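You operate a simulated robot arm through the tools that you are given. There is no shell and no other tool. Be economical: measure what you need, move in short steps, check, and stop when the job is done.

The job below is to be done with a simulated robot arm. You get a single attempt, and the scene is never put back.

Task
Push the left drawer of the mending bench shut. Take the wooden block and put it on top of the white battery pack. Fetch the blue glasses and set it on the bare stretch of the counter. Fetch the teal number tag and set it on the green photo tile. Take the yellow letter tile marked "&" from the right end of the counter and put it on the blue floor plate. Any order will do.

Only the result counts: the job must be done as asked and must still hold three seconds after the hand-in. Knocking over, shifting, dropping, spilling or breaking anything else fails it.

Robot
A 7-joint arm with a fingered hand on a trunk, on a base that drives. Base frame: it is fixed to the floor where the robot stands at the start and does not move with it; the origin is under the middle of the robot, x ahead of it, y to its left, z up; the surface under the hand at the start is at about z = 0.696. Readings come in m, degrees, newtons and seconds.
With the tool pointing down near the work surface it reaches from about 0.4 to 0.74 m from the robot's upright axis, wherever it stands. Its first joint turns from -166.0 to 166.0 degrees. Places, roughly: bare stretch of the counter [0.7, 4.1, 0.8]; blue floor plate [1, 1, 0.75]; blue glasses (16x6x2 cm) [-2.4, 2.9, 0.7]; green photo tile [0.75, 1.25, 0.75]; left drawer of the mending bench [0.6, 0, 0.7]; teal number tag [-3, 1.75, 0.75]; white battery pack [-1, 0.5, 0.25]; wooden block (5x5x5 cm) [0.7, 0.6, 0.8]; yellow letter tile [1, 1.5, 0.75]. Payload 3.4 kg.
The tool frame sits at the grasp point between the pads (the TCP): z along the fingers, y along the line on which they close. The tips reach 0.025 m beyond it. The gripper opens to 0.088 m. The gripper's body begins 0.029 m behind the TCP. The gripper is a hand of 3 fingers: y runs from the thumb to the fingers, the wrist lies at [-0.013, -0.106, -0.174] in the tool frame, and closing takes about 1.5 s.
Orientation is that of the tool frame in the base frame, as a unit quaternion [x, y, z, w]. With the fingers straight down and the wrist toward the robot, the tool's x, y and z point along [0, 1, 0], [1, 0, 0] and [0, 0, -1] of the base frame.

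Tools
- The arm moves only by the tool servo_tool. Its argument "targets" is a list that holds one entry, the list of rows, each a list of 7 numbers: the closure, from 0 (fully open) to 1 (shut), then the shift along the base's x, y, z in m, then the turn, a rotation vector about the base's x, y, z in degrees. In form: [[[grip, dx, dy, dz, ax, ay, az], ...]]. A call has 1 to 12 rows; each row shifts and turns the commanded pose from where the row before left it. A row lasts 0.2 s, in which the tool goes at most 0.05 m and 8.6 degrees; a call with a longer step from one row to the next is refused whole, and so is a gripper value outside its range. A pose out of reach is approached as far as the arm can. The call stops where the force on the tool passes 40 N (or 10 N more than at its start, if that is more) or the arm is blocked; 0.2 s more then pass. Each finger travels about 0.072 m/s and halts on what it meets, pressing with about 31 N; the grip force reading is that of the motor and also rises with nothing between the fingers. The clock runs only during rows and for 0.2 s after the last one: add rows that do not move to give the fingers time. The reply holds the time, the measured pose of the TCP, the force on the tool along the base axes, the opening and the grip force, in the units named above and with some noise, with the torque about the TCP (base axes, N m) and any sound that the robot's microphone picked up.
- Cameras (640 x 400 px; columns grow to the right, rows downward): "scene" is now at [0.0168, 0.1443, 1.424]; the picture's right is [-0.17, -0.98, 0.00], its down [-0.75, 0.13, -0.65] and it looks along [0.64, -0.11, -0.76] (base axes); focal length 280 px, centre (320, 200). "wrist" rides on the gripper at [0.058, -0.085, -0.099] in the tool frame; the picture's right is [-0.67, 0.35, -0.66], its down [-0.69, -0.63, 0.37] and it looks along [-0.29, 0.69, 0.66] (tool axes); focal length 261 px, centre (320, 200). There is no depth. A picture from a camera that has moved, and an enlarged one, comes with that camera's place and axes in the base frame and with its lens.
- grab_frame(camera): a new picture of that camera. No time passes.
- slide_trunk(by): slides the trunk up (or, below 0, down) by that many m; the arm and the scene camera ride with it, the base frame stays. It gives what a move gives, with no picture.
- steer(legs): drives the robot by 1 to 6 legs, each [ahead, left, turn to the left] in m, m and degrees, along the robot's own axes; the way and the turn of a leg run together, so that a leg with both is an arc; at most 1.5 m and 180 degrees a leg. The arm and the cameras ride along, it lands a little off, and it stops where it bumps. It gives what a move gives.
- grasp_type(shape): the hand has 3 fingers and takes this shape, open, in about a second: jaw (thumb against the fingers, like two jaws); tri (thumb and two fingers); tip (a fingertip pinch); poke (one finger out to press); point (the index stretched); flat (the hand flat); cup (the hand cupped); fist (a fist). The gripper value then closes the fingers along that shape, each until it touches; the sizes above hold for jaw. It gives what a move gives, with no picture.
- pan_tilt(pan, tilt): turns the head with the scene camera to pan (to the left, within 155 degrees either way) and tilt (down, from -29 to 69), counted from straight ahead of the robot. It gives what a move gives.
- enlarge(camera, box): a new picture of the part [left, top, right, bottom] of that camera's present view, enlarged. No time passes.
- job_done(): hands the job in; it is judged then, once.

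Work in short steps. Places have to be worked out from the pictures, the camera data and where the tool is seen: move nearer, look again, correct. Check each grasp and each placing, and mend what went wrong. You have 165 turns and 128 pictures in all, those below and enlarged ones among them. Open the gripper and draw the arm clear of the work before you hand the job in, unless the task says otherwise.

The tools are called after "Request:" as a command line: name --argument value ..., lists and objects as JSON in quotes. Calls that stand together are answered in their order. servo_tool: Moves the arm, as the interface text tells. Its arguments: {"type":"object","properties":{"targets":{"type":"array","items":{"type":"array","items":{"type":"array","items":{"type":"number"}}}}},"required":["targets"]} The other tools are called the same way: slide_trunk (by) slides the trunk up or down; grasp_type (shape) gives the hand a shape; steer (legs) drives the base; pan_tilt (pan, tilt) turns the head that bears the scene camera; grab_frame (camera) takes a picture; enlarge (camera, box) takes an enlarged picture of a part of a camera's view; job_done () hands the job in.

At the start:

```text
clock: 0.0
tcp_pos: [0.4569, 0.0881, 1.0253]
tcp_rot: [0.707, 0.707, 0.0, 0.0]
force: [0.3, 0.5, 0.6]
wrist_torque: [0.01, -0.03, -0.02]
gripper_width: 0.0876
grip_force: 0.0
shape: jaw
trunk travel left (down, up): [-0.45, 0.14]
robot x, y, heading: [0.0007, -0.0011, 0.2]
head pan, tilt: [-9.9, 49.6]
```

scene: 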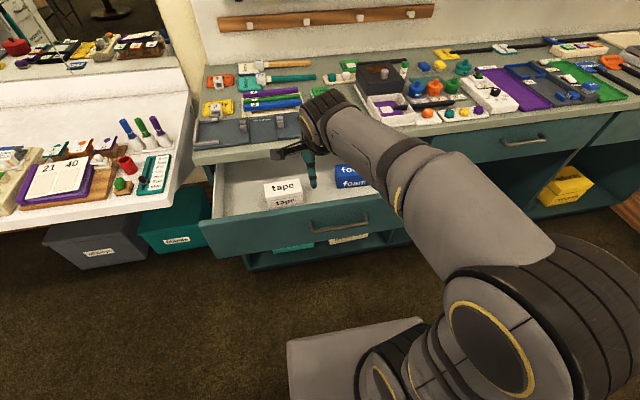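
wrist: 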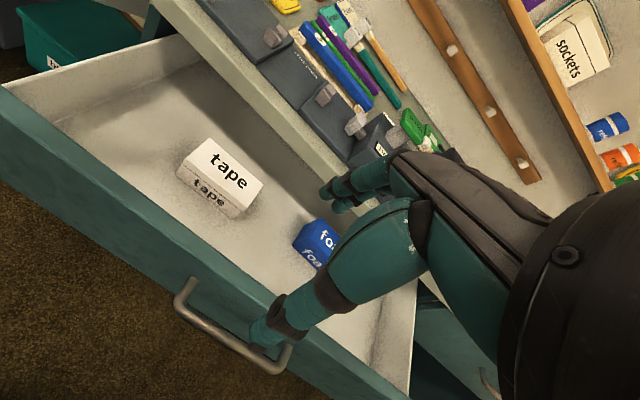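

The left drawer stands open in front of me. I look around first to learn the surroundings.

Request:
pan_tilt --pan 45 --tilt 35

Request:
grab_frame --camera "scene"

Request:
pan_tilt --pan 100 --tilt 25

Request:
grab_frame --camera "scene"

Request:
pan_tilt --pan 152 --tilt 30

Request:
grab_frame --camera "scene"

Request:
pan_tilt --pan -60 --tilt 35

Request:
grab_frame --camera "scene"

```text
clock: 1.2
tcp_pos: [0.4572, 0.0892, 1.0246]
tcp_rot: [0.707, 0.707, 0.0, 0.0]
force: [-0.3, 0.8, 0.7]
wrist_torque: [0.03, -0.01, 0.0]
gripper_width: 0.0876
grip_force: 0.1
shape: jaw
trunk travel left (down, up): [-0.45, 0.14]
robot x, y, heading: [0.0005, 0.001, 0.1]
head pan, tilt: [45.0, 35.0]
```

```text
125 pictures are left
camera scene: at [0.0029, 0.2199, 1.4452], right [0.71, -0.71, 0.0], down [-0.41, -0.41, -0.82], along [0.58, 0.58, -0.57], focal length 280 px, centre (320, 200)
```

scene: 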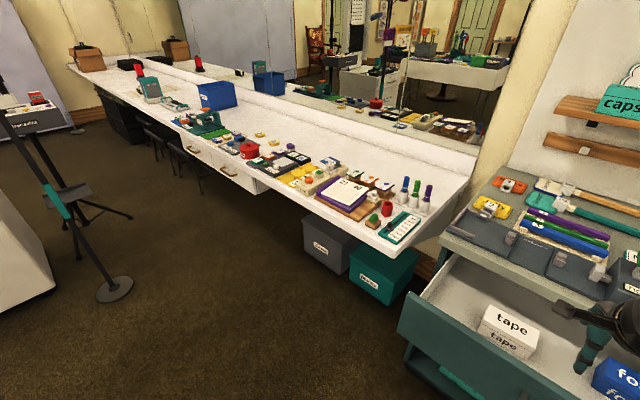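

```text
clock: 2.5
tcp_pos: [0.4567, 0.0892, 1.0261]
tcp_rot: [0.708, 0.706, 0.001, 0.0]
force: [-0.4, 0.6, 0.3]
wrist_torque: [0.02, -0.01, -0.03]
gripper_width: 0.0875
grip_force: 0.1
shape: jaw
trunk travel left (down, up): [-0.45, 0.14]
robot x, y, heading: [0.0005, 0.0002, 0.2]
head pan, tilt: [100.0, 25.0]
```

```text
124 pictures are left
camera scene: at [-0.0754, 0.2484, 1.4609], right [0.98, 0.17, 0.0], down [0.07, -0.42, -0.91], along [-0.16, 0.89, -0.42], focal length 280 px, centre (320, 200)
```

scene: 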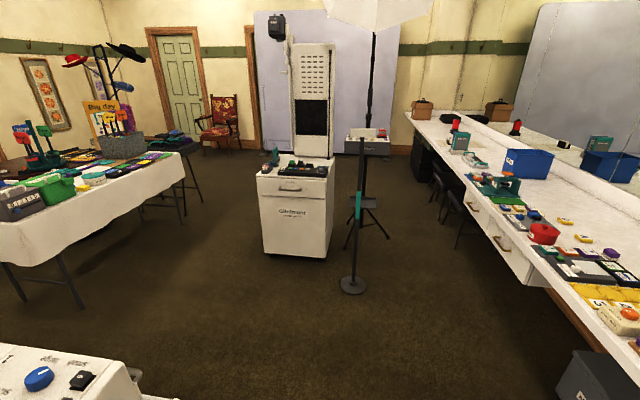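

```text
clock: 3.7
tcp_pos: [0.4556, 0.0877, 1.0263]
tcp_rot: [0.707, 0.707, 0.0, 0.001]
force: [0.5, -0.3, 0.2]
wrist_torque: [0.02, 0.01, 0.0]
gripper_width: 0.0876
grip_force: 0.0
shape: jaw
trunk travel left (down, up): [-0.45, 0.14]
robot x, y, heading: [0.0033, 0.0025, -0.1]
head pan, tilt: [152.0, 30.0]
```

```text
123 pictures are left
camera scene: at [-0.1393, 0.2002, 1.453], right [0.47, 0.88, 0.0], down [0.44, -0.24, -0.87], along [-0.76, 0.41, -0.5], focal length 280 px, centre (320, 200)
```

scene: 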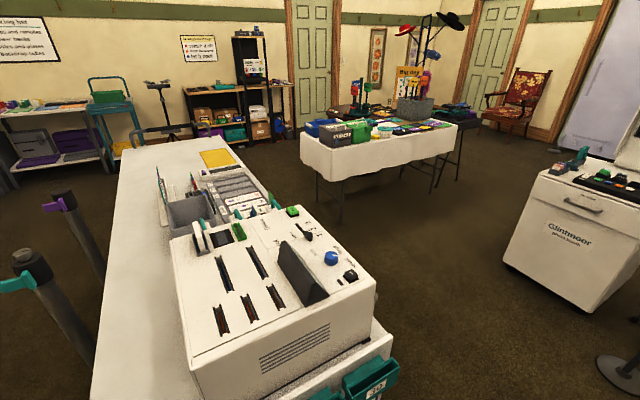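

```text
clock: 6.8
tcp_pos: [0.4564, 0.0886, 1.0259]
tcp_rot: [0.708, 0.707, 0.0, 0.0]
force: [0.5, 0.8, -0.2]
wrist_torque: [0.02, 0.02, -0.01]
gripper_width: 0.0877
grip_force: 0.1
shape: jaw
trunk travel left (down, up): [-0.45, 0.14]
robot x, y, heading: [0.0002, 0.0039, -0.1]
head pan, tilt: [-60.0, 35.0]
```

```text
122 pictures are left
camera scene: at [-0.0154, 0.0814, 1.4452], right [-0.87, -0.5, 0.0], down [-0.29, 0.5, -0.82], along [0.41, -0.71, -0.57], focal length 280 px, centre (320, 200)
```

scene: 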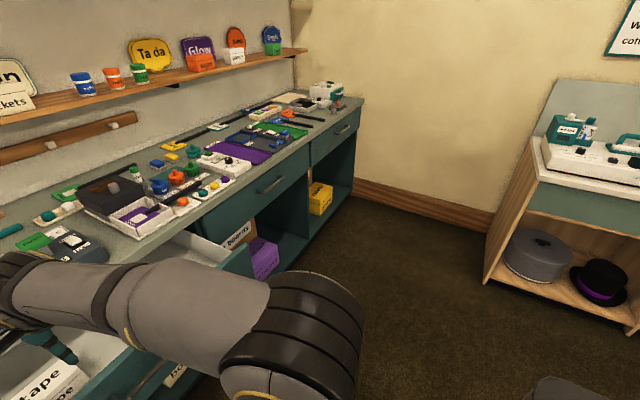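

Now I zoom in on the counter's near end and on what lies behind me at floor level.

Request:
pan_tilt --pan 48 --tilt 35

Request:
enlarge --camera "scene" --box '[240, 100, 460, 240]'

Request:
pan_tilt --pan 150 --tilt 65

Request:
grab_frame --camera "scene"

```text
clock: 8.6
tcp_pos: [0.4574, 0.0878, 1.0264]
tcp_rot: [0.707, 0.707, 0.0, 0.001]
force: [-1.1, -0.5, -0.6]
wrist_torque: [0.02, -0.03, -0.04]
gripper_width: 0.0877
grip_force: 0.1
shape: jaw
trunk travel left (down, up): [-0.45, 0.14]
robot x, y, heading: [-0.0005, 0.0016, -0.1]
head pan, tilt: [48.0, 35.0]
```

```text
2.86 times, centred on (350, 170) of scene
camera zoom: at [-0.0005, 0.223, 1.4452], right [0.74, -0.67, 0.0], down [-0.38, -0.43, -0.82], along [0.55, 0.61, -0.57], focal length 799 px, centre (234, 286)
```

zoom: 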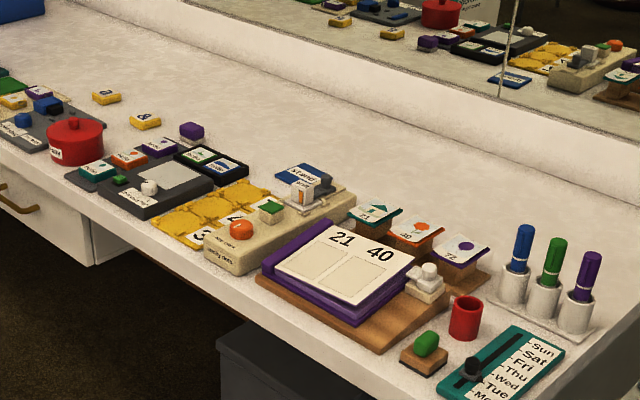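

```text
clock: 10.4
tcp_pos: [0.4572, 0.0891, 1.0255]
tcp_rot: [0.707, 0.707, -0.001, 0.001]
force: [0.3, -0.1, -0.3]
wrist_torque: [-0.01, 0.0, -0.01]
gripper_width: 0.0876
grip_force: 0.1
shape: jaw
trunk travel left (down, up): [-0.45, 0.14]
robot x, y, heading: [-0.003, 0.0021, -0.1]
head pan, tilt: [150.0, 65.0]
```

```text
120 pictures are left
camera scene: at [-0.112, 0.188, 1.4053], right [0.5, 0.87, 0.0], down [0.78, -0.45, -0.42], along [-0.37, 0.21, -0.91], focal length 280 px, centre (320, 200)
```

scene: 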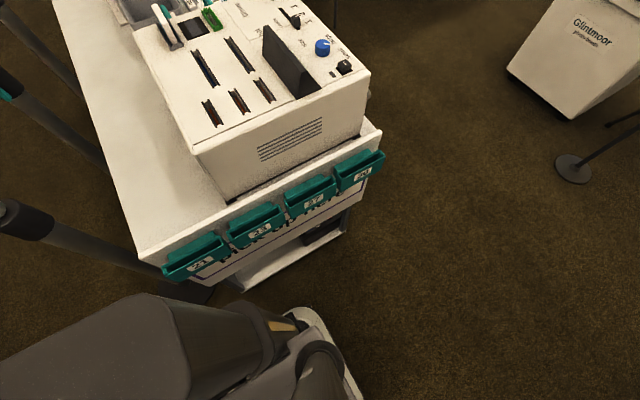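

The cart stands close behind me, so I back off only a little, shape a fist and view the drawer front from above.

Request:
steer --legs '[[-0.06, 0, 0]]'

Request:
grasp_type --shape "fist"

Request:
pan_tilt --pan 0 --tilt 60

Request:
grab_frame --camera "scene"

Request:
grab_frame --camera "wrist"

```text
clock: 11.4
tcp_pos: [0.3953, 0.0892, 1.0259]
tcp_rot: [0.707, 0.707, 0.0, -0.001]
force: [-0.1, 0.2, 0.1]
wrist_torque: [-0.02, 0.0, -0.01]
gripper_width: 0.0876
grip_force: 0.1
shape: jaw
trunk travel left (down, up): [-0.45, 0.14]
robot x, y, heading: [-0.0631, 0.0005, 0.1]
head pan, tilt: [150.0, 65.0]
```

```text
clock: 12.3
tcp_pos: [0.3958, 0.089, 1.026]
tcp_rot: [0.707, 0.707, 0.0, 0.0]
force: [0.9, -0.2, -0.2]
wrist_torque: [0.0, -0.01, 0.04]
gripper_width: 0.0
grip_force: 0.0
shape: fist
trunk travel left (down, up): [-0.45, 0.14]
robot x, y, heading: [-0.0626, 0.0017, -0.2]
head pan, tilt: [150.0, 65.0]
```

```text
clock: 14.6
tcp_pos: [0.3956, 0.0895, 1.0259]
tcp_rot: [0.707, 0.707, 0.0, 0.0]
force: [-1.1, -0.5, 0.3]
wrist_torque: [-0.02, 0.02, -0.02]
gripper_width: 0.0
grip_force: 0.0
shape: fist
trunk travel left (down, up): [-0.45, 0.14]
robot x, y, heading: [-0.0593, 0.0016, 0.1]
head pan, tilt: [0.0, 60.0]
```

```text
119 pictures are left
camera scene: at [-0.0543, 0.1577, 1.4109], right [0.0, -1.0, 0.0], down [-0.87, 0.0, -0.5], along [0.5, 0.0, -0.87], focal length 280 px, centre (320, 200)
```

scene: 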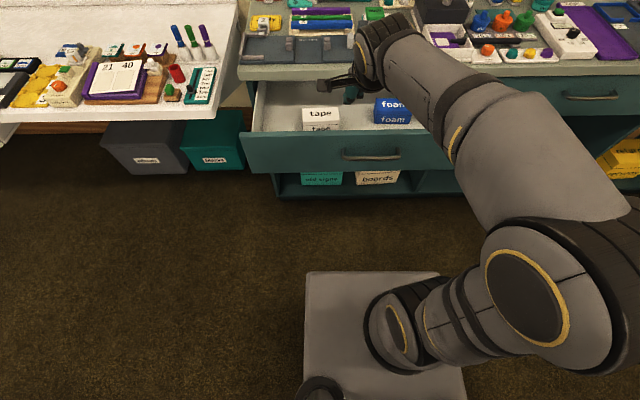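

```text
118 pictures are left
camera wrist: at [0.3094, 0.1462, 1.1255], right [0.35, -0.67, 0.66], down [-0.63, -0.69, -0.37], along [0.69, -0.28, -0.66], focal length 261 px, centre (320, 200)
```

wrist: 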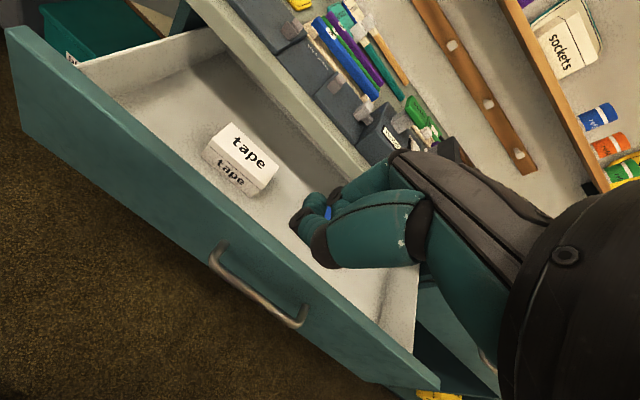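

Triangulating the two views puts the handle near [0.45, 0.015, 0.79] and the panel near x=0.47. I draw the fist back and lower it in front of the panel, left of the handle.

Request:
servo_tool --targets '[[[0, -0.03, 0.02, 0, 0, 0, 0], [0, -0.025, 0.03, 0, 0, 0, 0], [0, 0, 0, -0.05, 0, 0, 0], [0, 0, 0, -0.05, 0, 0, 0], [0, 0, 0, -0.05, 0, 0, 0], [0, 0, 0, -0.05, 0, 0, 0], [0, 0, 0, -0.03, 0, 0, 0]]]'

Request:
grab_frame --camera "scene"

Request:
grab_frame --camera "wrist"

```text
clock: 16.2
tcp_pos: [0.3421, 0.1389, 0.7956]
tcp_rot: [0.706, 0.708, -0.002, -0.001]
force: [0.7, -0.2, -0.1]
wrist_torque: [0.0, 0.02, -0.02]
gripper_width: 0.0001
grip_force: 0.1
shape: fist
trunk travel left (down, up): [-0.45, 0.14]
robot x, y, heading: [-0.0598, -0.0012, 0.2]
head pan, tilt: [0.0, 60.0]
```

```text
117 pictures are left
camera scene: at [-0.054, 0.1576, 1.4109], right [0.0, -1.0, 0.0], down [-0.87, 0.0, -0.5], along [0.5, 0.0, -0.87], focal length 280 px, centre (320, 200)
```

scene: 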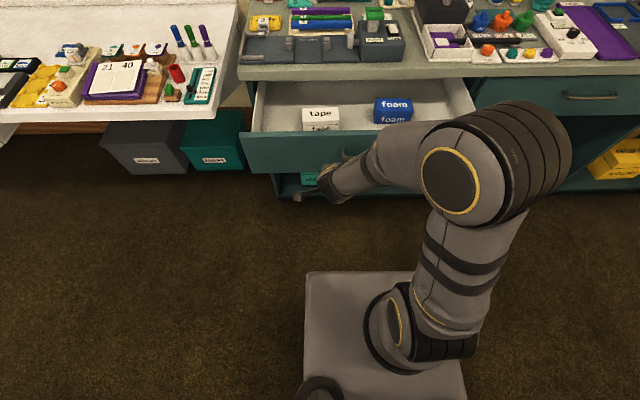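

```text
116 pictures are left
camera wrist: at [0.2563, 0.1957, 0.8954], right [0.35, -0.67, 0.65], down [-0.63, -0.69, -0.37], along [0.69, -0.28, -0.66], focal length 261 px, centre (320, 200)
```

wrist: 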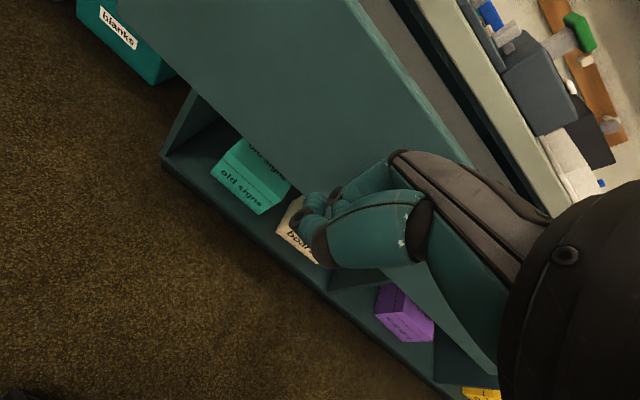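

The fist appears to be level with the lower half of the panel. I raise it slightly and advance until it touches.

Request:
servo_tool --targets '[[[0, 0, 0, 0.02, 0, 0, 0], [0, 0.02, 0, 0, 0, 0, 0], [0, 0.02, 0, 0, 0, 0, 0], [0, 0.02, 0, 0, 0, 0, 0], [0, 0.02, 0, 0, 0, 0, 0], [0, 0.02, 0, 0, 0, 0, 0]]]'

Request:
grab_frame --camera "scene"

Request:
grab_frame --camera "wrist"

```text
clock: 17.6
tcp_pos: [0.4404, 0.1402, 0.8152]
tcp_rot: [0.708, 0.707, 0.001, 0.0]
force: [0.7, 0.1, -0.6]
wrist_torque: [0.01, 0.02, 0.01]
gripper_width: 0.0
grip_force: 0.1
shape: fist
trunk travel left (down, up): [-0.45, 0.14]
robot x, y, heading: [-0.0605, -0.0018, -0.1]
head pan, tilt: [0.0, 60.0]
```

```text
115 pictures are left
camera scene: at [-0.0542, 0.1577, 1.4109], right [0.0, -1.0, 0.0], down [-0.87, 0.0, -0.5], along [0.5, 0.0, -0.87], focal length 280 px, centre (320, 200)
```

scene: 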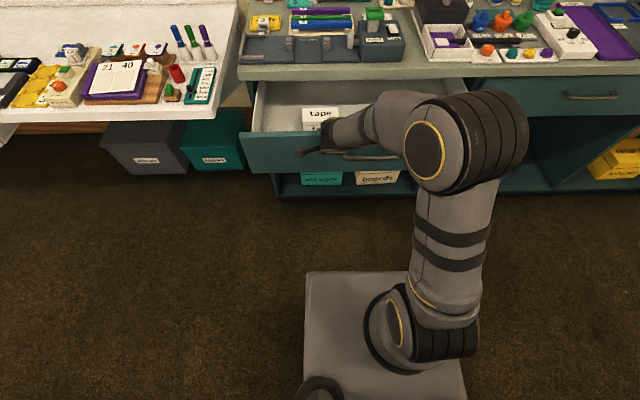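

```text
114 pictures are left
camera wrist: at [0.3547, 0.1952, 0.9161], right [0.35, -0.67, 0.66], down [-0.63, -0.69, -0.37], along [0.69, -0.28, -0.66], focal length 261 px, centre (320, 200)
```

wrist: 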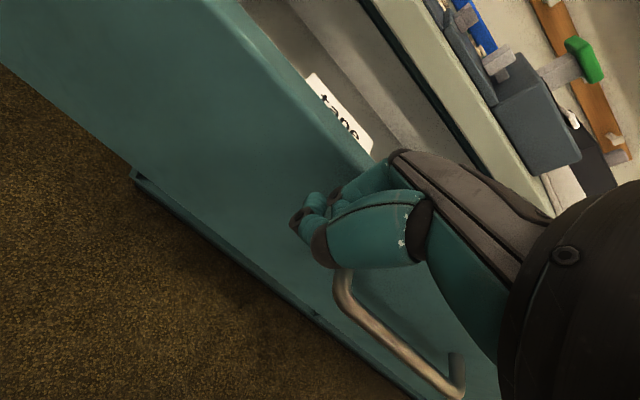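

No contact yet; the panel is lower and farther off than I estimated. I shift left and down a bit, then advance further.

Request:
servo_tool --targets '[[[0, -0.02, 0.04, 0, 0, 0, 0], [0, 0, 0, -0.05, 0, 0, 0], [0, 0.02, 0, -0.02, 0, 0, 0], [0, 0.02, 0, 0, 0, 0, 0], [0, 0.02, 0, 0, 0, 0, 0], [0, 0.02, 0, 0, 0, 0, 0], [0, 0.02, 0, 0, 0, 0, 0], [0, 0.02, 0, 0, 0, 0, 0], [0, 0.02, 0, 0, 0, 0, 0]]]'

Request:
grab_frame --camera "scene"

Request:
grab_frame --camera "wrist"

```text
clock: 19.6
tcp_pos: [0.561, 0.18, 0.7458]
tcp_rot: [0.707, 0.707, -0.001, 0.0]
force: [0.6, 0.8, -0.2]
wrist_torque: [0.02, 0.02, 0.0]
gripper_width: 0.0001
grip_force: 0.0
shape: fist
trunk travel left (down, up): [-0.45, 0.14]
robot x, y, heading: [-0.062, -0.0003, -0.3]
head pan, tilt: [0.0, 60.0]
```

```text
113 pictures are left
camera scene: at [-0.0541, 0.1576, 1.4109], right [0.0, -1.0, 0.0], down [-0.87, 0.0, -0.5], along [0.5, 0.0, -0.87], focal length 280 px, centre (320, 200)
```

scene: 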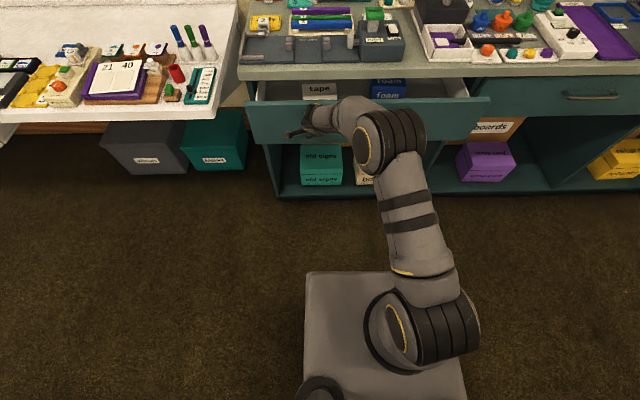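

```text
112 pictures are left
camera wrist: at [0.4746, 0.2366, 0.8445], right [0.35, -0.67, 0.66], down [-0.63, -0.69, -0.37], along [0.69, -0.28, -0.66], focal length 261 px, centre (320, 200)
```

wrist: 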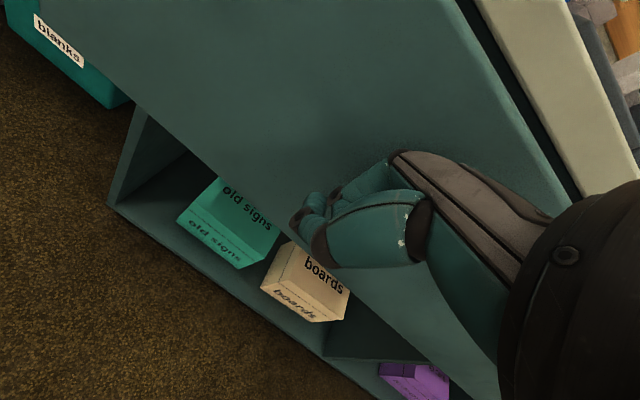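

It is sliding with almost no resistance. I keep pushing until it is home.

Request:
servo_tool --targets '[[[0, 0.02, 0, 0, 0, 0, 0], [0, 0.02, 0, 0, 0, 0, 0], [0, 0.02, 0, 0, 0, 0, 0], [0, 0.02, 0, 0, 0, 0, 0], [0, 0.02, 0, 0, 0, 0, 0], [0, 0.01, 0, 0, 0, 0, 0]]]'

Request:
grab_frame --camera "scene"

```text
clock: 21.0
tcp_pos: [0.65, 0.1804, 0.7428]
tcp_rot: [0.706, 0.708, -0.001, -0.001]
force: [0.4, 0.8, -0.3]
wrist_torque: [0.02, 0.01, 0.0]
gripper_width: 0.0002
grip_force: 0.1
shape: fist
out of reach, approached as far as the arm can: row 5, 6
trunk travel left (down, up): [-0.45, 0.14]
robot x, y, heading: [-0.0593, 0.0033, 0.0]
head pan, tilt: [0.0, 60.0]
```

```text
111 pictures are left
camera scene: at [-0.0541, 0.1577, 1.4109], right [0.0, -1.0, 0.0], down [-0.87, 0.0, -0.5], along [0.5, 0.0, -0.87], focal length 280 px, centre (320, 200)
```

scene: 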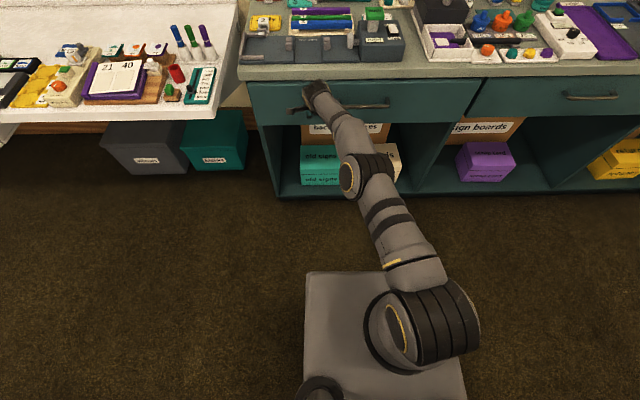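

The drawer is nearly flush, but the arm is at full reach. I draw the hand back, drive a little closer and finish the push.

Request:
servo_tool --targets '[[[0, -0.04, 0, 0, 0, 0, 0], [0, -0.04, 0, 0, 0, 0, 0], [0, -0.04, 0, 0, 0, 0, 0]]]'

Request:
steer --legs '[[0.08, 0, 0]]'

Request:
servo_tool --targets '[[[0, 0.02, 0, 0, 0, 0, 0], [0, 0.02, 0, 0, 0, 0, 0], [0, 0.02, 0, 0, 0, 0, 0], [0, 0.015, 0, 0, 0, 0, 0], [0, 0.015, 0, 0, 0, 0, 0], [0, 0.015, 0, 0, 0, 0, 0], [0, 0.015, 0, 0, 0, 0, 0], [0, 0.015, 0, 0, 0, 0, 0]]]'

Request:
grab_frame --camera "scene"

```text
clock: 21.8
tcp_pos: [0.5257, 0.1806, 0.7451]
tcp_rot: [0.708, 0.706, 0.001, 0.0]
force: [-0.7, 0.3, -0.1]
wrist_torque: [-0.02, -0.01, 0.02]
gripper_width: 0.0
grip_force: 0.0
shape: fist
trunk travel left (down, up): [-0.45, 0.14]
robot x, y, heading: [-0.0613, -0.0001, 0.2]
head pan, tilt: [0.0, 60.0]
```

```text
clock: 22.9
tcp_pos: [0.6045, 0.1792, 0.7441]
tcp_rot: [0.707, 0.707, -0.001, 0.0]
force: [0.3, 0.1, -0.7]
wrist_torque: [0.0, -0.01, 0.0]
gripper_width: 0.0
grip_force: 0.0
shape: fist
trunk travel left (down, up): [-0.45, 0.14]
robot x, y, heading: [0.0176, 0.0012, -0.4]
head pan, tilt: [0.0, 60.0]
```

```text
clock: 24.0
tcp_pos: [0.6736, 0.1783, 0.7398]
tcp_rot: [0.708, 0.706, -0.007, -0.006]
force: [-28.7, -1.9, 3.6]
wrist_torque: [0.08, -1.62, -0.34]
gripper_width: 0.0
grip_force: 0.1
shape: fist
trunk travel left (down, up): [-0.45, 0.14]
robot x, y, heading: [0.017, -0.0017, -0.2]
head pan, tilt: [0.0, 60.0]
stopped in row 5: the force on the tool passed its limit at 61 N (the readings are from after the stop); the commanded pose is now the measured one
```

```text
110 pictures are left
camera scene: at [0.0188, 0.157, 1.4111], right [0.0, -1.0, 0.0], down [-0.86, 0.0, -0.5], along [0.5, 0.0, -0.86], focal length 280 px, centre (320, 200)
```

scene: 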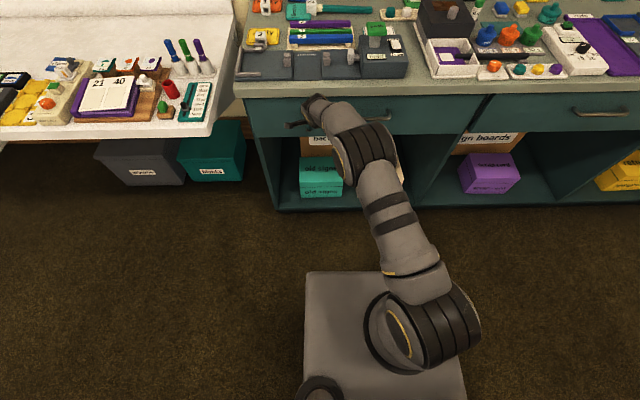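

The drawer is home (it stopped hard at 61 N). I draw back, raise the arm, and move left in front of the counter for the wooden block.

Request:
servo_tool --targets '[[[0, -0.04, 0, 0, 0, 0, 0], [0, -0.04, 0, 0, 0, 0, 0], [0, -0.04, 0, 0, 0, 0, 0], [0, -0.04, 0, 0.03, 0, 0, 0], [0, -0.02, 0, 0.05, 0, 0, 0], [0, 0, 0, 0.05, 0, 0, 0], [0, 0, 0, 0.05, 0, 0, 0], [0, 0, 0, 0.05, 0, 0, 0], [0, 0, 0, 0.05, 0, 0, 0]]]'

Request:
grasp_type --shape "jaw"

Request:
steer --legs '[[0, 0.55, 0]]'

Request:
grab_frame --camera "scene"

Request:
grab_frame --camera "wrist"

```text
refused: row 5 steps farther than a row can; nothing moved
```

```text
clock: 24.9
tcp_pos: [0.6697, 0.1789, 0.7379]
tcp_rot: [0.708, 0.706, -0.012, -0.007]
force: [-66.6, 1.9, -6.5]
wrist_torque: [0.06, -0.02, -0.34]
gripper_width: 0.0641
grip_force: 0.2
shape: jaw
trunk travel left (down, up): [-0.45, 0.14]
robot x, y, heading: [0.0166, 0.0008, -0.2]
head pan, tilt: [0.0, 60.0]
```

```text
clock: 25.8
tcp_pos: [0.6632, 0.1918, 0.7281]
tcp_rot: [0.713, 0.7, -0.029, -0.012]
force: [-46.1, -3.3, 7.5]
wrist_torque: [0.01, -0.5, -0.59]
gripper_width: 0.0675
grip_force: 0.1
shape: jaw
trunk travel left (down, up): [-0.45, 0.14]
robot x, y, heading: [0.0112, 0.0214, -0.2]
head pan, tilt: [0.0, 60.0]
stopped in leg 1: the force on the tool passed its limit at 80 N (the readings are from after the stop); the commanded pose is now the measured one
```

```text
109 pictures are left
camera scene: at [0.0154, 0.1785, 1.4112], right [0.0, -1.0, 0.0], down [-0.86, 0.0, -0.5], along [0.5, 0.0, -0.86], focal length 280 px, centre (320, 200)
```

scene: 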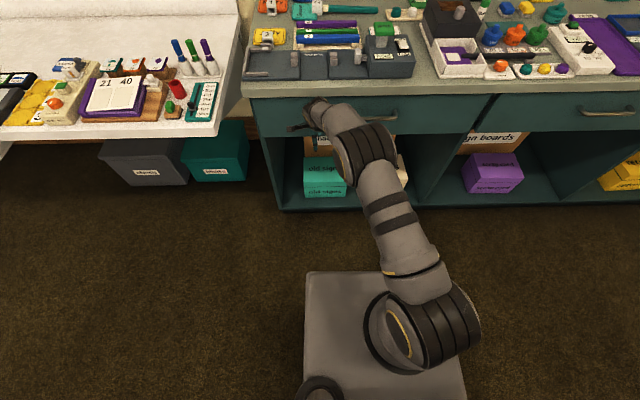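

```text
108 pictures are left
camera wrist: at [0.5829, 0.2519, 0.8314], right [0.37, -0.66, 0.65], down [-0.66, -0.68, -0.31], along [0.65, -0.31, -0.69], focal length 261 px, centre (320, 200)
```

wrist: 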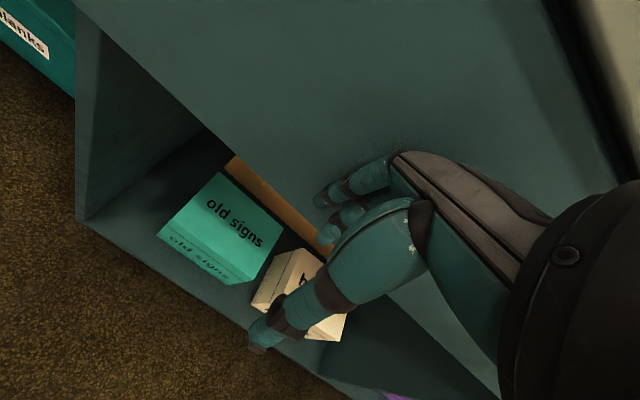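

My retreat was refused and the next calls ran anyway, with the fingers pressed on the panel; nothing was displaced. I back the hand straight off now.

Request:
servo_tool --targets '[[[0, -0.03, 0, 0, 0, 0, 0], [0, -0.04, 0, 0, 0, 0, 0], [0, -0.04, 0, 0, 0, 0, 0], [0, -0.04, 0, 0, 0, 0, 0], [0, -0.03, 0, 0, 0, 0, 0], [0, 0, 0, 0.05, 0, 0, 0], [0, 0, 0, 0.05, 0, 0, 0], [0, 0, 0, 0.05, 0, 0, 0], [0, 0, 0, 0.05, 0, 0, 0], [0, 0, 0, 0.05, 0, 0, 0], [0, 0, 0, 0.05, 0, 0, 0]]]'

```text
clock: 28.2
tcp_pos: [0.4927, 0.1925, 1.0279]
tcp_rot: [0.713, 0.701, -0.027, -0.01]
force: [-0.4, 0.3, 0.1]
wrist_torque: [-0.01, -0.02, 0.0]
gripper_width: 0.088
grip_force: 0.1
shape: jaw
trunk travel left (down, up): [-0.45, 0.14]
robot x, y, heading: [0.0141, 0.0231, -0.3]
head pan, tilt: [0.0, 60.0]
```

Clear. Now I drive left along the counter.

Request:
steer --legs '[[0, 0.5, 0]]'

Request:
grab_frame --camera "scene"

Request:
grab_frame --camera "wrist"

```text
clock: 31.2
tcp_pos: [0.486, 0.6976, 1.0275]
tcp_rot: [0.707, 0.707, -0.025, -0.01]
force: [0.6, -0.4, -0.2]
wrist_torque: [-0.02, 0.0, -0.02]
gripper_width: 0.0878
grip_force: 0.0
shape: jaw
trunk travel left (down, up): [-0.45, 0.14]
robot x, y, heading: [0.015, 0.5205, 0.9]
head pan, tilt: [0.0, 60.0]
```

```text
107 pictures are left
camera scene: at [0.0169, 0.6769, 1.4109], right [0.01, -1.0, 0.0], down [-0.87, -0.01, -0.5], along [0.5, 0.01, -0.87], focal length 280 px, centre (320, 200)
```

scene: 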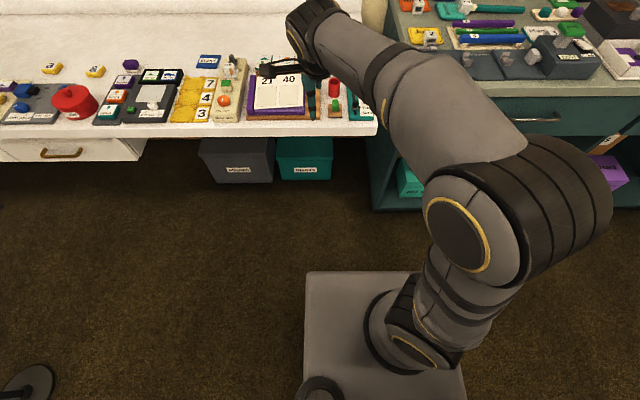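

```text
106 pictures are left
camera wrist: at [0.406, 0.7563, 1.1301], right [0.38, -0.66, 0.65], down [-0.65, -0.69, -0.32], along [0.66, -0.3, -0.69], focal length 261 px, centre (320, 200)
```

wrist: 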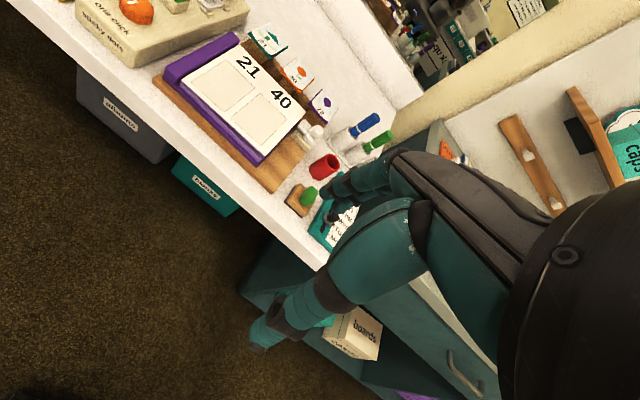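

Zoom on the block with the wrist camera and on the nearby counter.

Request:
enlarge --camera "wrist" --box '[240, 120, 400, 240]'

Request:
enlarge --camera "scene" --box '[80, 40, 260, 140]'

```text
3.33 times, centred on (320, 180) of wrist
camera zoom: at [0.406, 0.7563, 1.1301], right [0.38, -0.66, 0.65], down [-0.65, -0.69, -0.32], along [0.66, -0.3, -0.69], focal length 869 px, centre (320, 267)
```

zoom: 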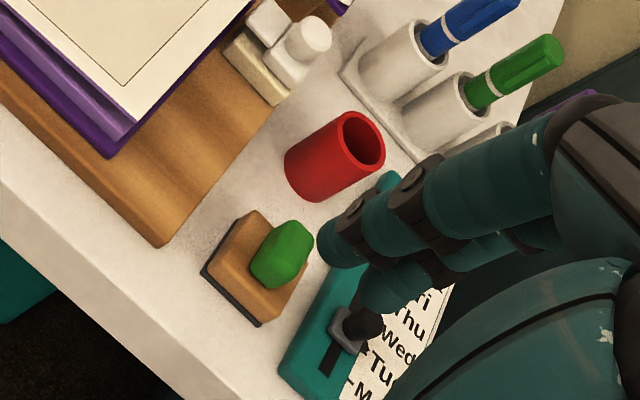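

```text
3.56 times, centred on (170, 90) of scene
camera zoom: at [0.0169, 0.6769, 1.4109], right [0.01, -1.0, 0.0], down [-0.87, -0.01, -0.5], along [0.5, 0.01, -0.87], focal length 994 px, centre (853, 591)
```

zoom: 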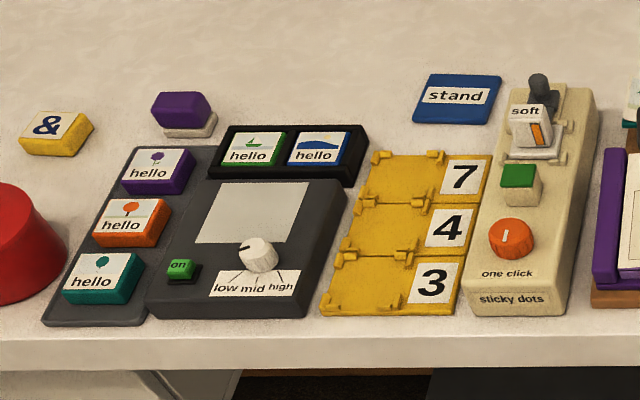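

The stamp-like wooden block matches the listed place. Before grasping I need to know how the battery pack is placed, so I look back toward it from here.

Request:
pan_tilt --pan 153 --tilt 45

Request:
grab_frame --camera "scene"

```text
clock: 33.5
tcp_pos: [0.4872, 0.6972, 1.0269]
tcp_rot: [0.707, 0.706, -0.026, -0.01]
force: [0.3, -0.1, -0.3]
wrist_torque: [0.03, -0.01, 0.03]
gripper_width: 0.0877
grip_force: 0.0
shape: jaw
trunk travel left (down, up): [-0.45, 0.14]
robot x, y, heading: [0.0128, 0.5191, 1.0]
head pan, tilt: [153.0, 45.0]
```

```text
103 pictures are left
camera scene: at [-0.1228, 0.7117, 1.4304], right [0.44, 0.9, 0.0], down [0.63, -0.31, -0.71], along [-0.63, 0.31, -0.71], focal length 280 px, centre (320, 200)
```

scene: 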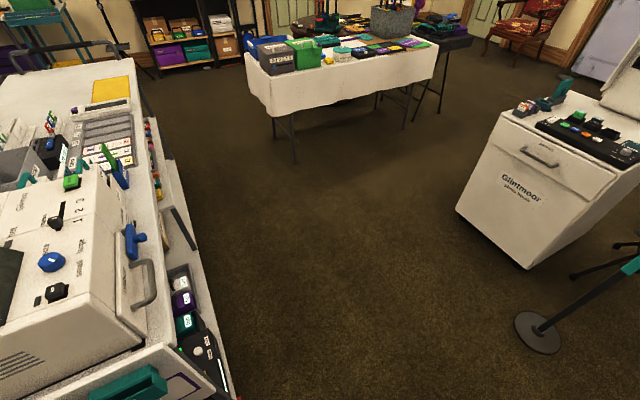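

A low ledge runs along the cart's left side with several items on it. I drive left and back to look at it squarely.

Request:
steer --legs '[[-0.2, 0.55, 0], [-0.6, 0, 0]]'

Request:
pan_tilt --pan -100 --tilt 55

Request:
grab_frame --camera "scene"

```text
clock: 39.8
tcp_pos: [-0.3034, 1.2336, 1.0277]
tcp_rot: [0.705, 0.708, -0.026, -0.01]
force: [0.4, 0.1, 0.1]
wrist_torque: [0.01, 0.01, -0.02]
gripper_width: 0.0878
grip_force: 0.2
shape: jaw
trunk travel left (down, up): [-0.45, 0.14]
robot x, y, heading: [-0.7756, 1.0515, 1.2]
head pan, tilt: [153.0, 45.0]
```

```text
clock: 43.3
tcp_pos: [-0.3024, 1.2326, 1.0279]
tcp_rot: [0.705, 0.708, -0.026, -0.01]
force: [0.0, 0.6, 0.4]
wrist_torque: [0.03, 0.0, -0.02]
gripper_width: 0.0875
grip_force: 0.1
shape: jaw
trunk travel left (down, up): [-0.45, 0.14]
robot x, y, heading: [-0.7752, 1.0516, 1.2]
head pan, tilt: [-100.0, 55.0]
```

```text
102 pictures are left
camera scene: at [-0.8507, 1.1375, 1.417], right [-0.99, 0.15, 0.0], down [0.13, 0.81, -0.57], along [-0.09, -0.57, -0.82], focal length 280 px, centre (320, 200)
```

scene: 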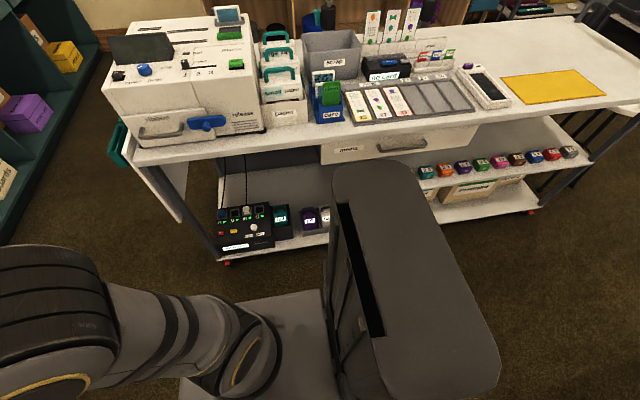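

The white pack seems to sit in a row on the lower shelf, hidden by my trunk. I step away and turn to face the cart.

Request:
steer --legs '[[0, 0.3, 0], [0, 0, -90]]'

Request:
pan_tilt --pan 5 --tilt 45

Request:
grab_frame --camera "scene"

Request:
grab_frame --camera "wrist"

```text
clock: 49.3
tcp_pos: [-0.6133, 0.8759, 1.0269]
tcp_rot: [1.0, -0.01, -0.011, -0.025]
force: [0.6, -0.1, -0.4]
wrist_torque: [-0.01, 0.0, 0.0]
gripper_width: 0.0877
grip_force: 0.0
shape: jaw
trunk travel left (down, up): [-0.45, 0.14]
robot x, y, heading: [-0.7843, 1.3565, -90.0]
head pan, tilt: [-100.0, 55.0]
```

```text
clock: 51.1
tcp_pos: [-0.614, 0.877, 1.0283]
tcp_rot: [1.0, -0.011, -0.011, -0.025]
force: [-0.5, 0.4, 0.9]
wrist_torque: [-0.02, 0.01, 0.0]
gripper_width: 0.0878
grip_force: 0.0
shape: jaw
trunk travel left (down, up): [-0.45, 0.14]
robot x, y, heading: [-0.7822, 1.3548, -90.4]
head pan, tilt: [5.0, 45.0]
```

```text
101 pictures are left
camera scene: at [-0.6176, 1.3328, 1.4304], right [-1.0, -0.08, 0.0], down [-0.06, 0.7, -0.71], along [0.06, -0.7, -0.71], focal length 280 px, centre (320, 200)
```

scene: 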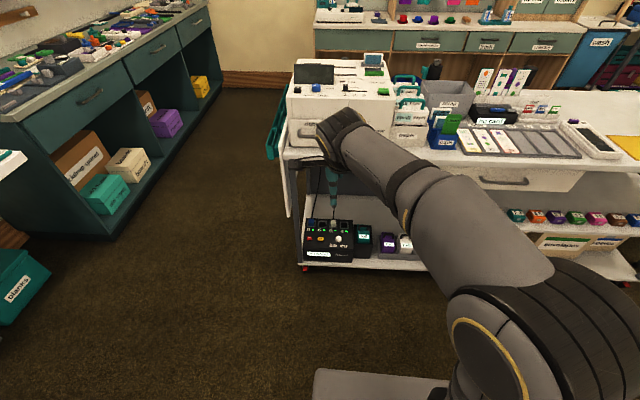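

```text
100 pictures are left
camera wrist: at [-0.5537, 0.9541, 1.1301], right [-0.66, -0.37, 0.65], down [-0.68, 0.66, -0.32], along [-0.31, -0.65, -0.69], focal length 261 px, centre (320, 200)
```

wrist: 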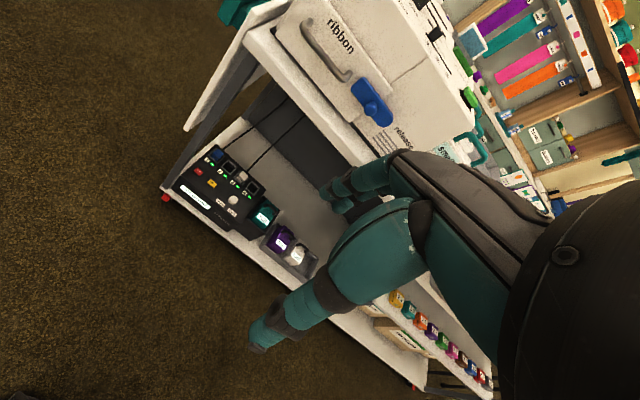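

Request:
enlarge --camera "wrist" --box '[160, 130, 360, 280]'

Request:
enlarge --camera "scene" --box '[280, 170, 440, 290]'

```text
2.67 times, centred on (260, 205) of wrist
camera zoom: at [-0.5537, 0.9541, 1.1301], right [-0.66, -0.37, 0.65], down [-0.68, 0.66, -0.32], along [-0.31, -0.65, -0.69], focal length 695 px, centre (480, 187)
```

zoom: 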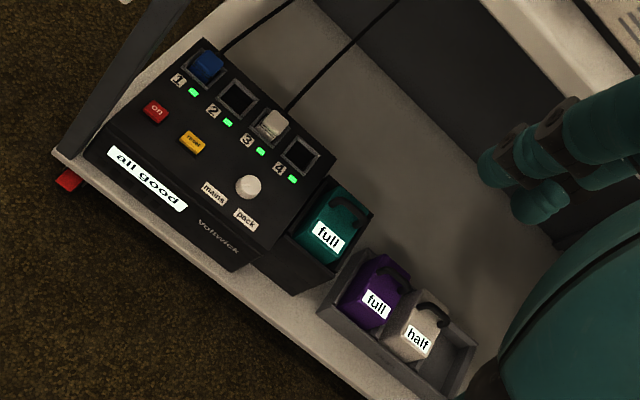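

```text
3.33 times, centred on (360, 230) of scene
camera zoom: at [-0.6176, 1.3328, 1.4304], right [-1.0, -0.08, 0.0], down [-0.06, 0.7, -0.71], along [0.06, -0.7, -0.71], focal length 932 px, centre (187, 100)
```

zoom: 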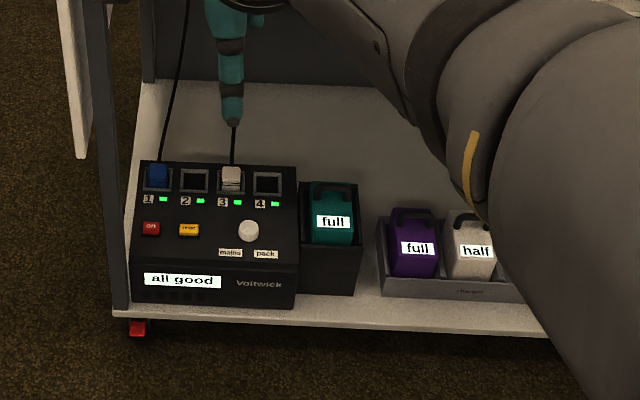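

The white "half" pack sits in a grey tray near [-0.95, 0.47]. I move opposite it to see its top shape closely.

Request:
steer --legs '[[0.1, -0.3, 0]]'

Request:
slide_trunk --by -0.4

Request:
grab_frame --camera "wrist"

Request:
grab_frame --camera "scene"

```text
clock: 53.2
tcp_pos: [-0.9097, 0.7793, 1.0273]
tcp_rot: [1.0, -0.013, -0.011, -0.025]
force: [-0.2, -0.3, -0.9]
wrist_torque: [0.04, -0.01, 0.02]
gripper_width: 0.0877
grip_force: 0.0
shape: jaw
trunk travel left (down, up): [-0.45, 0.14]
robot x, y, heading: [-1.0786, 1.2588, -90.5]
head pan, tilt: [5.0, 45.0]
```

```text
clock: 57.0
tcp_pos: [-0.9097, 0.7788, 0.6262]
tcp_rot: [1.0, -0.013, -0.011, -0.025]
force: [0.2, 0.0, 0.0]
wrist_torque: [-0.01, 0.01, -0.01]
gripper_width: 0.0875
grip_force: 0.0
shape: jaw
trunk travel left (down, up): [-0.05, 0.54]
robot x, y, heading: [-1.0777, 1.2589, -90.3]
head pan, tilt: [5.0, 45.0]
```

```text
97 pictures are left
camera wrist: at [-0.8487, 0.8567, 0.7301], right [-0.66, -0.37, 0.65], down [-0.68, 0.66, -0.32], along [-0.32, -0.65, -0.69], focal length 261 px, centre (320, 200)
```

wrist: 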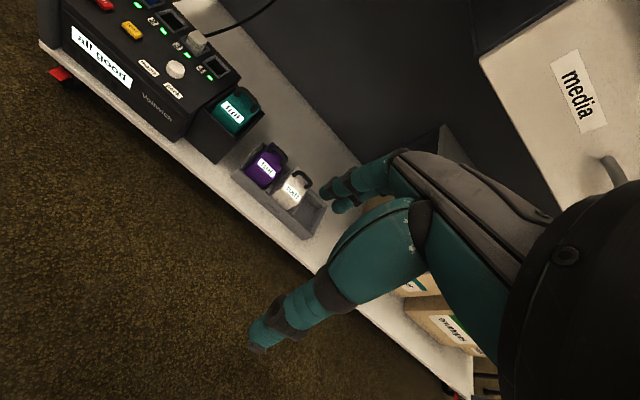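

```text
96 pictures are left
camera scene: at [-0.9108, 1.2356, 1.0304], right [-1.0, -0.08, 0.0], down [-0.06, 0.7, -0.71], along [0.06, -0.7, -0.71], focal length 280 px, centre (320, 200)
```

scene: 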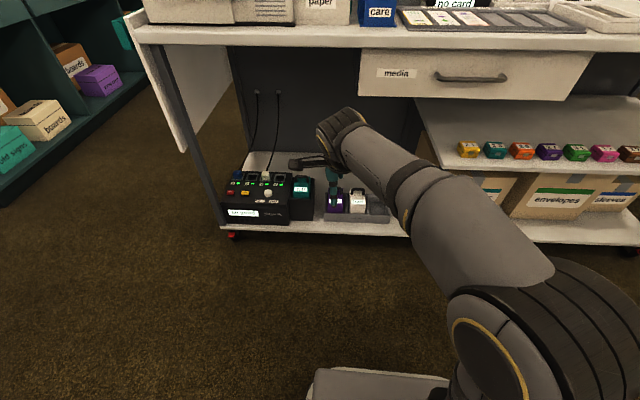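

Request:
enlarge --camera "wrist" --box '[220, 120, 360, 240]'

Request:
enlarge --camera "scene" --box '[300, 160, 410, 230]'

```text
3.33 times, centred on (290, 180) of wrist
camera zoom: at [-0.8487, 0.8567, 0.7301], right [-0.66, -0.37, 0.65], down [-0.68, 0.66, -0.32], along [-0.32, -0.65, -0.69], focal length 869 px, centre (420, 267)
```

zoom: 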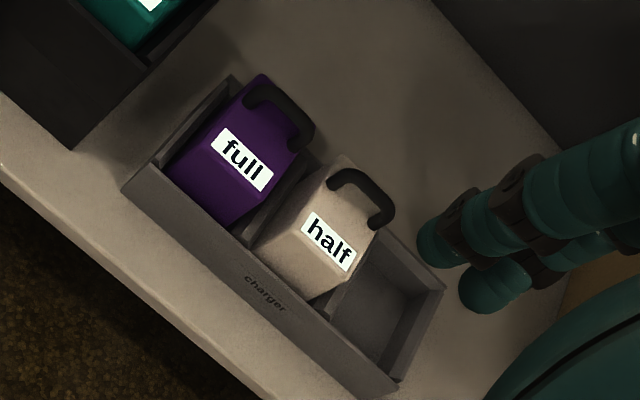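

```text
5.71 times, centred on (355, 195) of scene
camera zoom: at [-0.9108, 1.2356, 1.0304], right [-1.0, -0.08, 0.0], down [-0.06, 0.7, -0.71], along [0.06, -0.7, -0.71], focal length 1598 px, centre (120, 229)
```

zoom: 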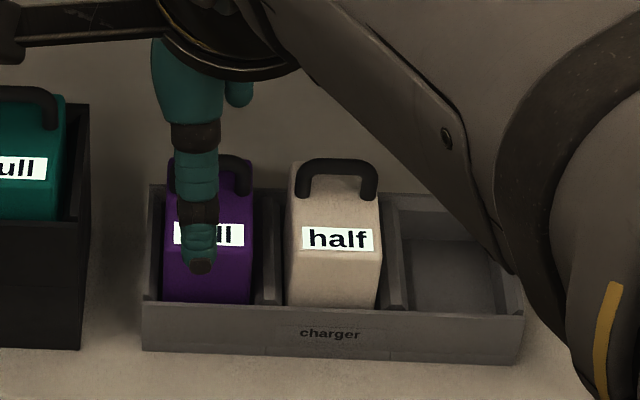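

The pack has a flat front half of its top with a loop handle behind; the block should be held by its green knob. I raise the trunk and go back to fetch the block.

Request:
slide_trunk --by 0.4

Request:
steer --legs '[[-0.12, 0.3, 0], [0, 0, 90], [0.65, -0.25, 0], [0.2, -0.52, 0]]'

Request:
pan_tilt --pan 0 --tilt 60

Request:
grab_frame --camera "wrist"

```text
clock: 60.8
tcp_pos: [-0.9095, 0.778, 1.0277]
tcp_rot: [1.0, -0.013, -0.01, -0.025]
force: [0.2, 0.4, 0.1]
wrist_torque: [-0.01, -0.03, -0.01]
gripper_width: 0.0877
grip_force: 0.1
shape: jaw
trunk travel left (down, up): [-0.45, 0.14]
robot x, y, heading: [-1.0756, 1.2565, -90.6]
head pan, tilt: [5.0, 45.0]
```

```text
clock: 73.0
tcp_pos: [0.543, 0.7681, 1.0262]
tcp_rot: [0.711, 0.703, -0.025, -0.01]
force: [0.5, -1.0, -0.1]
wrist_torque: [-0.02, -0.01, 0.0]
gripper_width: 0.0879
grip_force: 0.2
shape: jaw
trunk travel left (down, up): [-0.45, 0.14]
robot x, y, heading: [0.0676, 0.5948, 0.3]
head pan, tilt: [5.0, 45.0]
```

```text
clock: 73.8
tcp_pos: [0.5431, 0.7676, 1.0273]
tcp_rot: [0.711, 0.702, -0.026, -0.01]
force: [0.0, 0.5, -0.7]
wrist_torque: [-0.01, 0.05, -0.03]
gripper_width: 0.0876
grip_force: 0.0
shape: jaw
trunk travel left (down, up): [-0.45, 0.14]
robot x, y, heading: [0.0684, 0.596, 0.3]
head pan, tilt: [0.0, 60.0]
```

```text
93 pictures are left
camera wrist: at [0.463, 0.8275, 1.1301], right [0.37, -0.66, 0.65], down [-0.66, -0.69, -0.32], along [0.66, -0.31, -0.69], focal length 261 px, centre (320, 200)
```

wrist: 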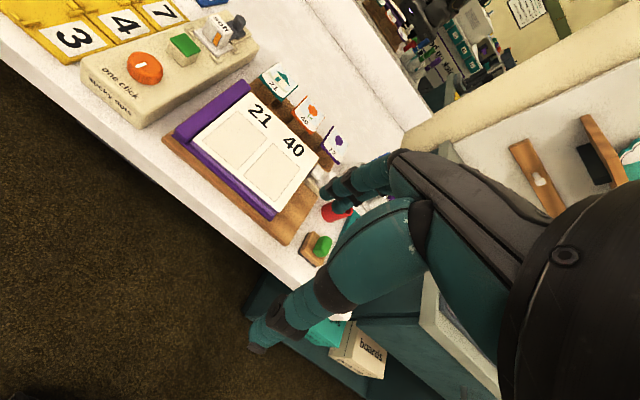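

Two wrist views put the knob at about [0.702, 0.639, 0.807]. I straighten the tool, half-close the grip, and move above the knob.

Request:
servo_tool --targets '[[[0.2, 0.035, -0.03, 0, 1.3, -2.9, 0.7], [0.4, 0.035, -0.03, 0, 0, 0, 0], [0.4, 0.035, -0.03, 0, 0, 0, 0], [0.4, 0.035, -0.03, 0, 0, 0, 0], [0.4, 0.019, -0.009, -0.03, 0, 0, 0], [0.4, 0, 0, -0.05, 0, 0, 0], [0.4, 0, 0, -0.04, 0, 0, 0]]]'

Request:
grab_frame --camera "wrist"

Request:
enlarge --camera "scene" --box '[240, 40, 400, 140]'

```text
clock: 75.4
tcp_pos: [0.7029, 0.6392, 0.9076]
tcp_rot: [0.707, 0.708, 0.0, -0.001]
force: [-0.6, -0.3, -0.1]
wrist_torque: [-0.04, 0.01, -0.02]
gripper_width: 0.0532
grip_force: 0.1
shape: jaw
trunk travel left (down, up): [-0.45, 0.14]
robot x, y, heading: [0.066, 0.5937, 0.3]
head pan, tilt: [0.0, 60.0]
```

```text
92 pictures are left
camera wrist: at [0.6173, 0.6951, 1.0071], right [0.35, -0.67, 0.66], down [-0.63, -0.69, -0.37], along [0.69, -0.28, -0.66], focal length 261 px, centre (320, 200)
```

wrist: 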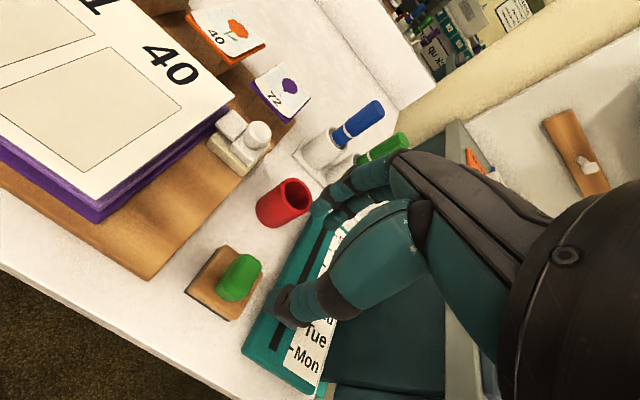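

```text
4.00 times, centred on (320, 90) of scene
camera zoom: at [0.0731, 0.7523, 1.4109], right [0.0, -1.0, 0.0], down [-0.87, 0.0, -0.5], along [0.5, 0.0, -0.87], focal length 1119 px, centre (320, 640)
```

zoom: 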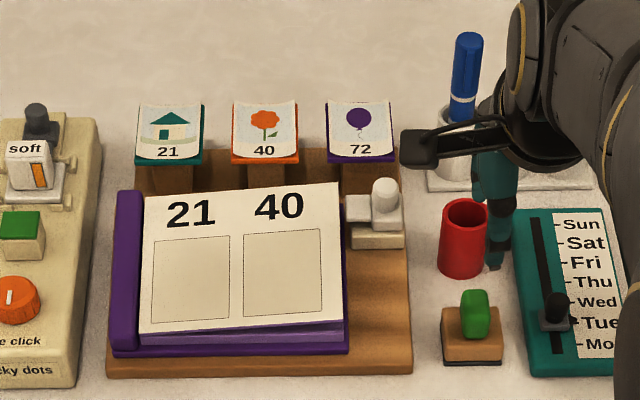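

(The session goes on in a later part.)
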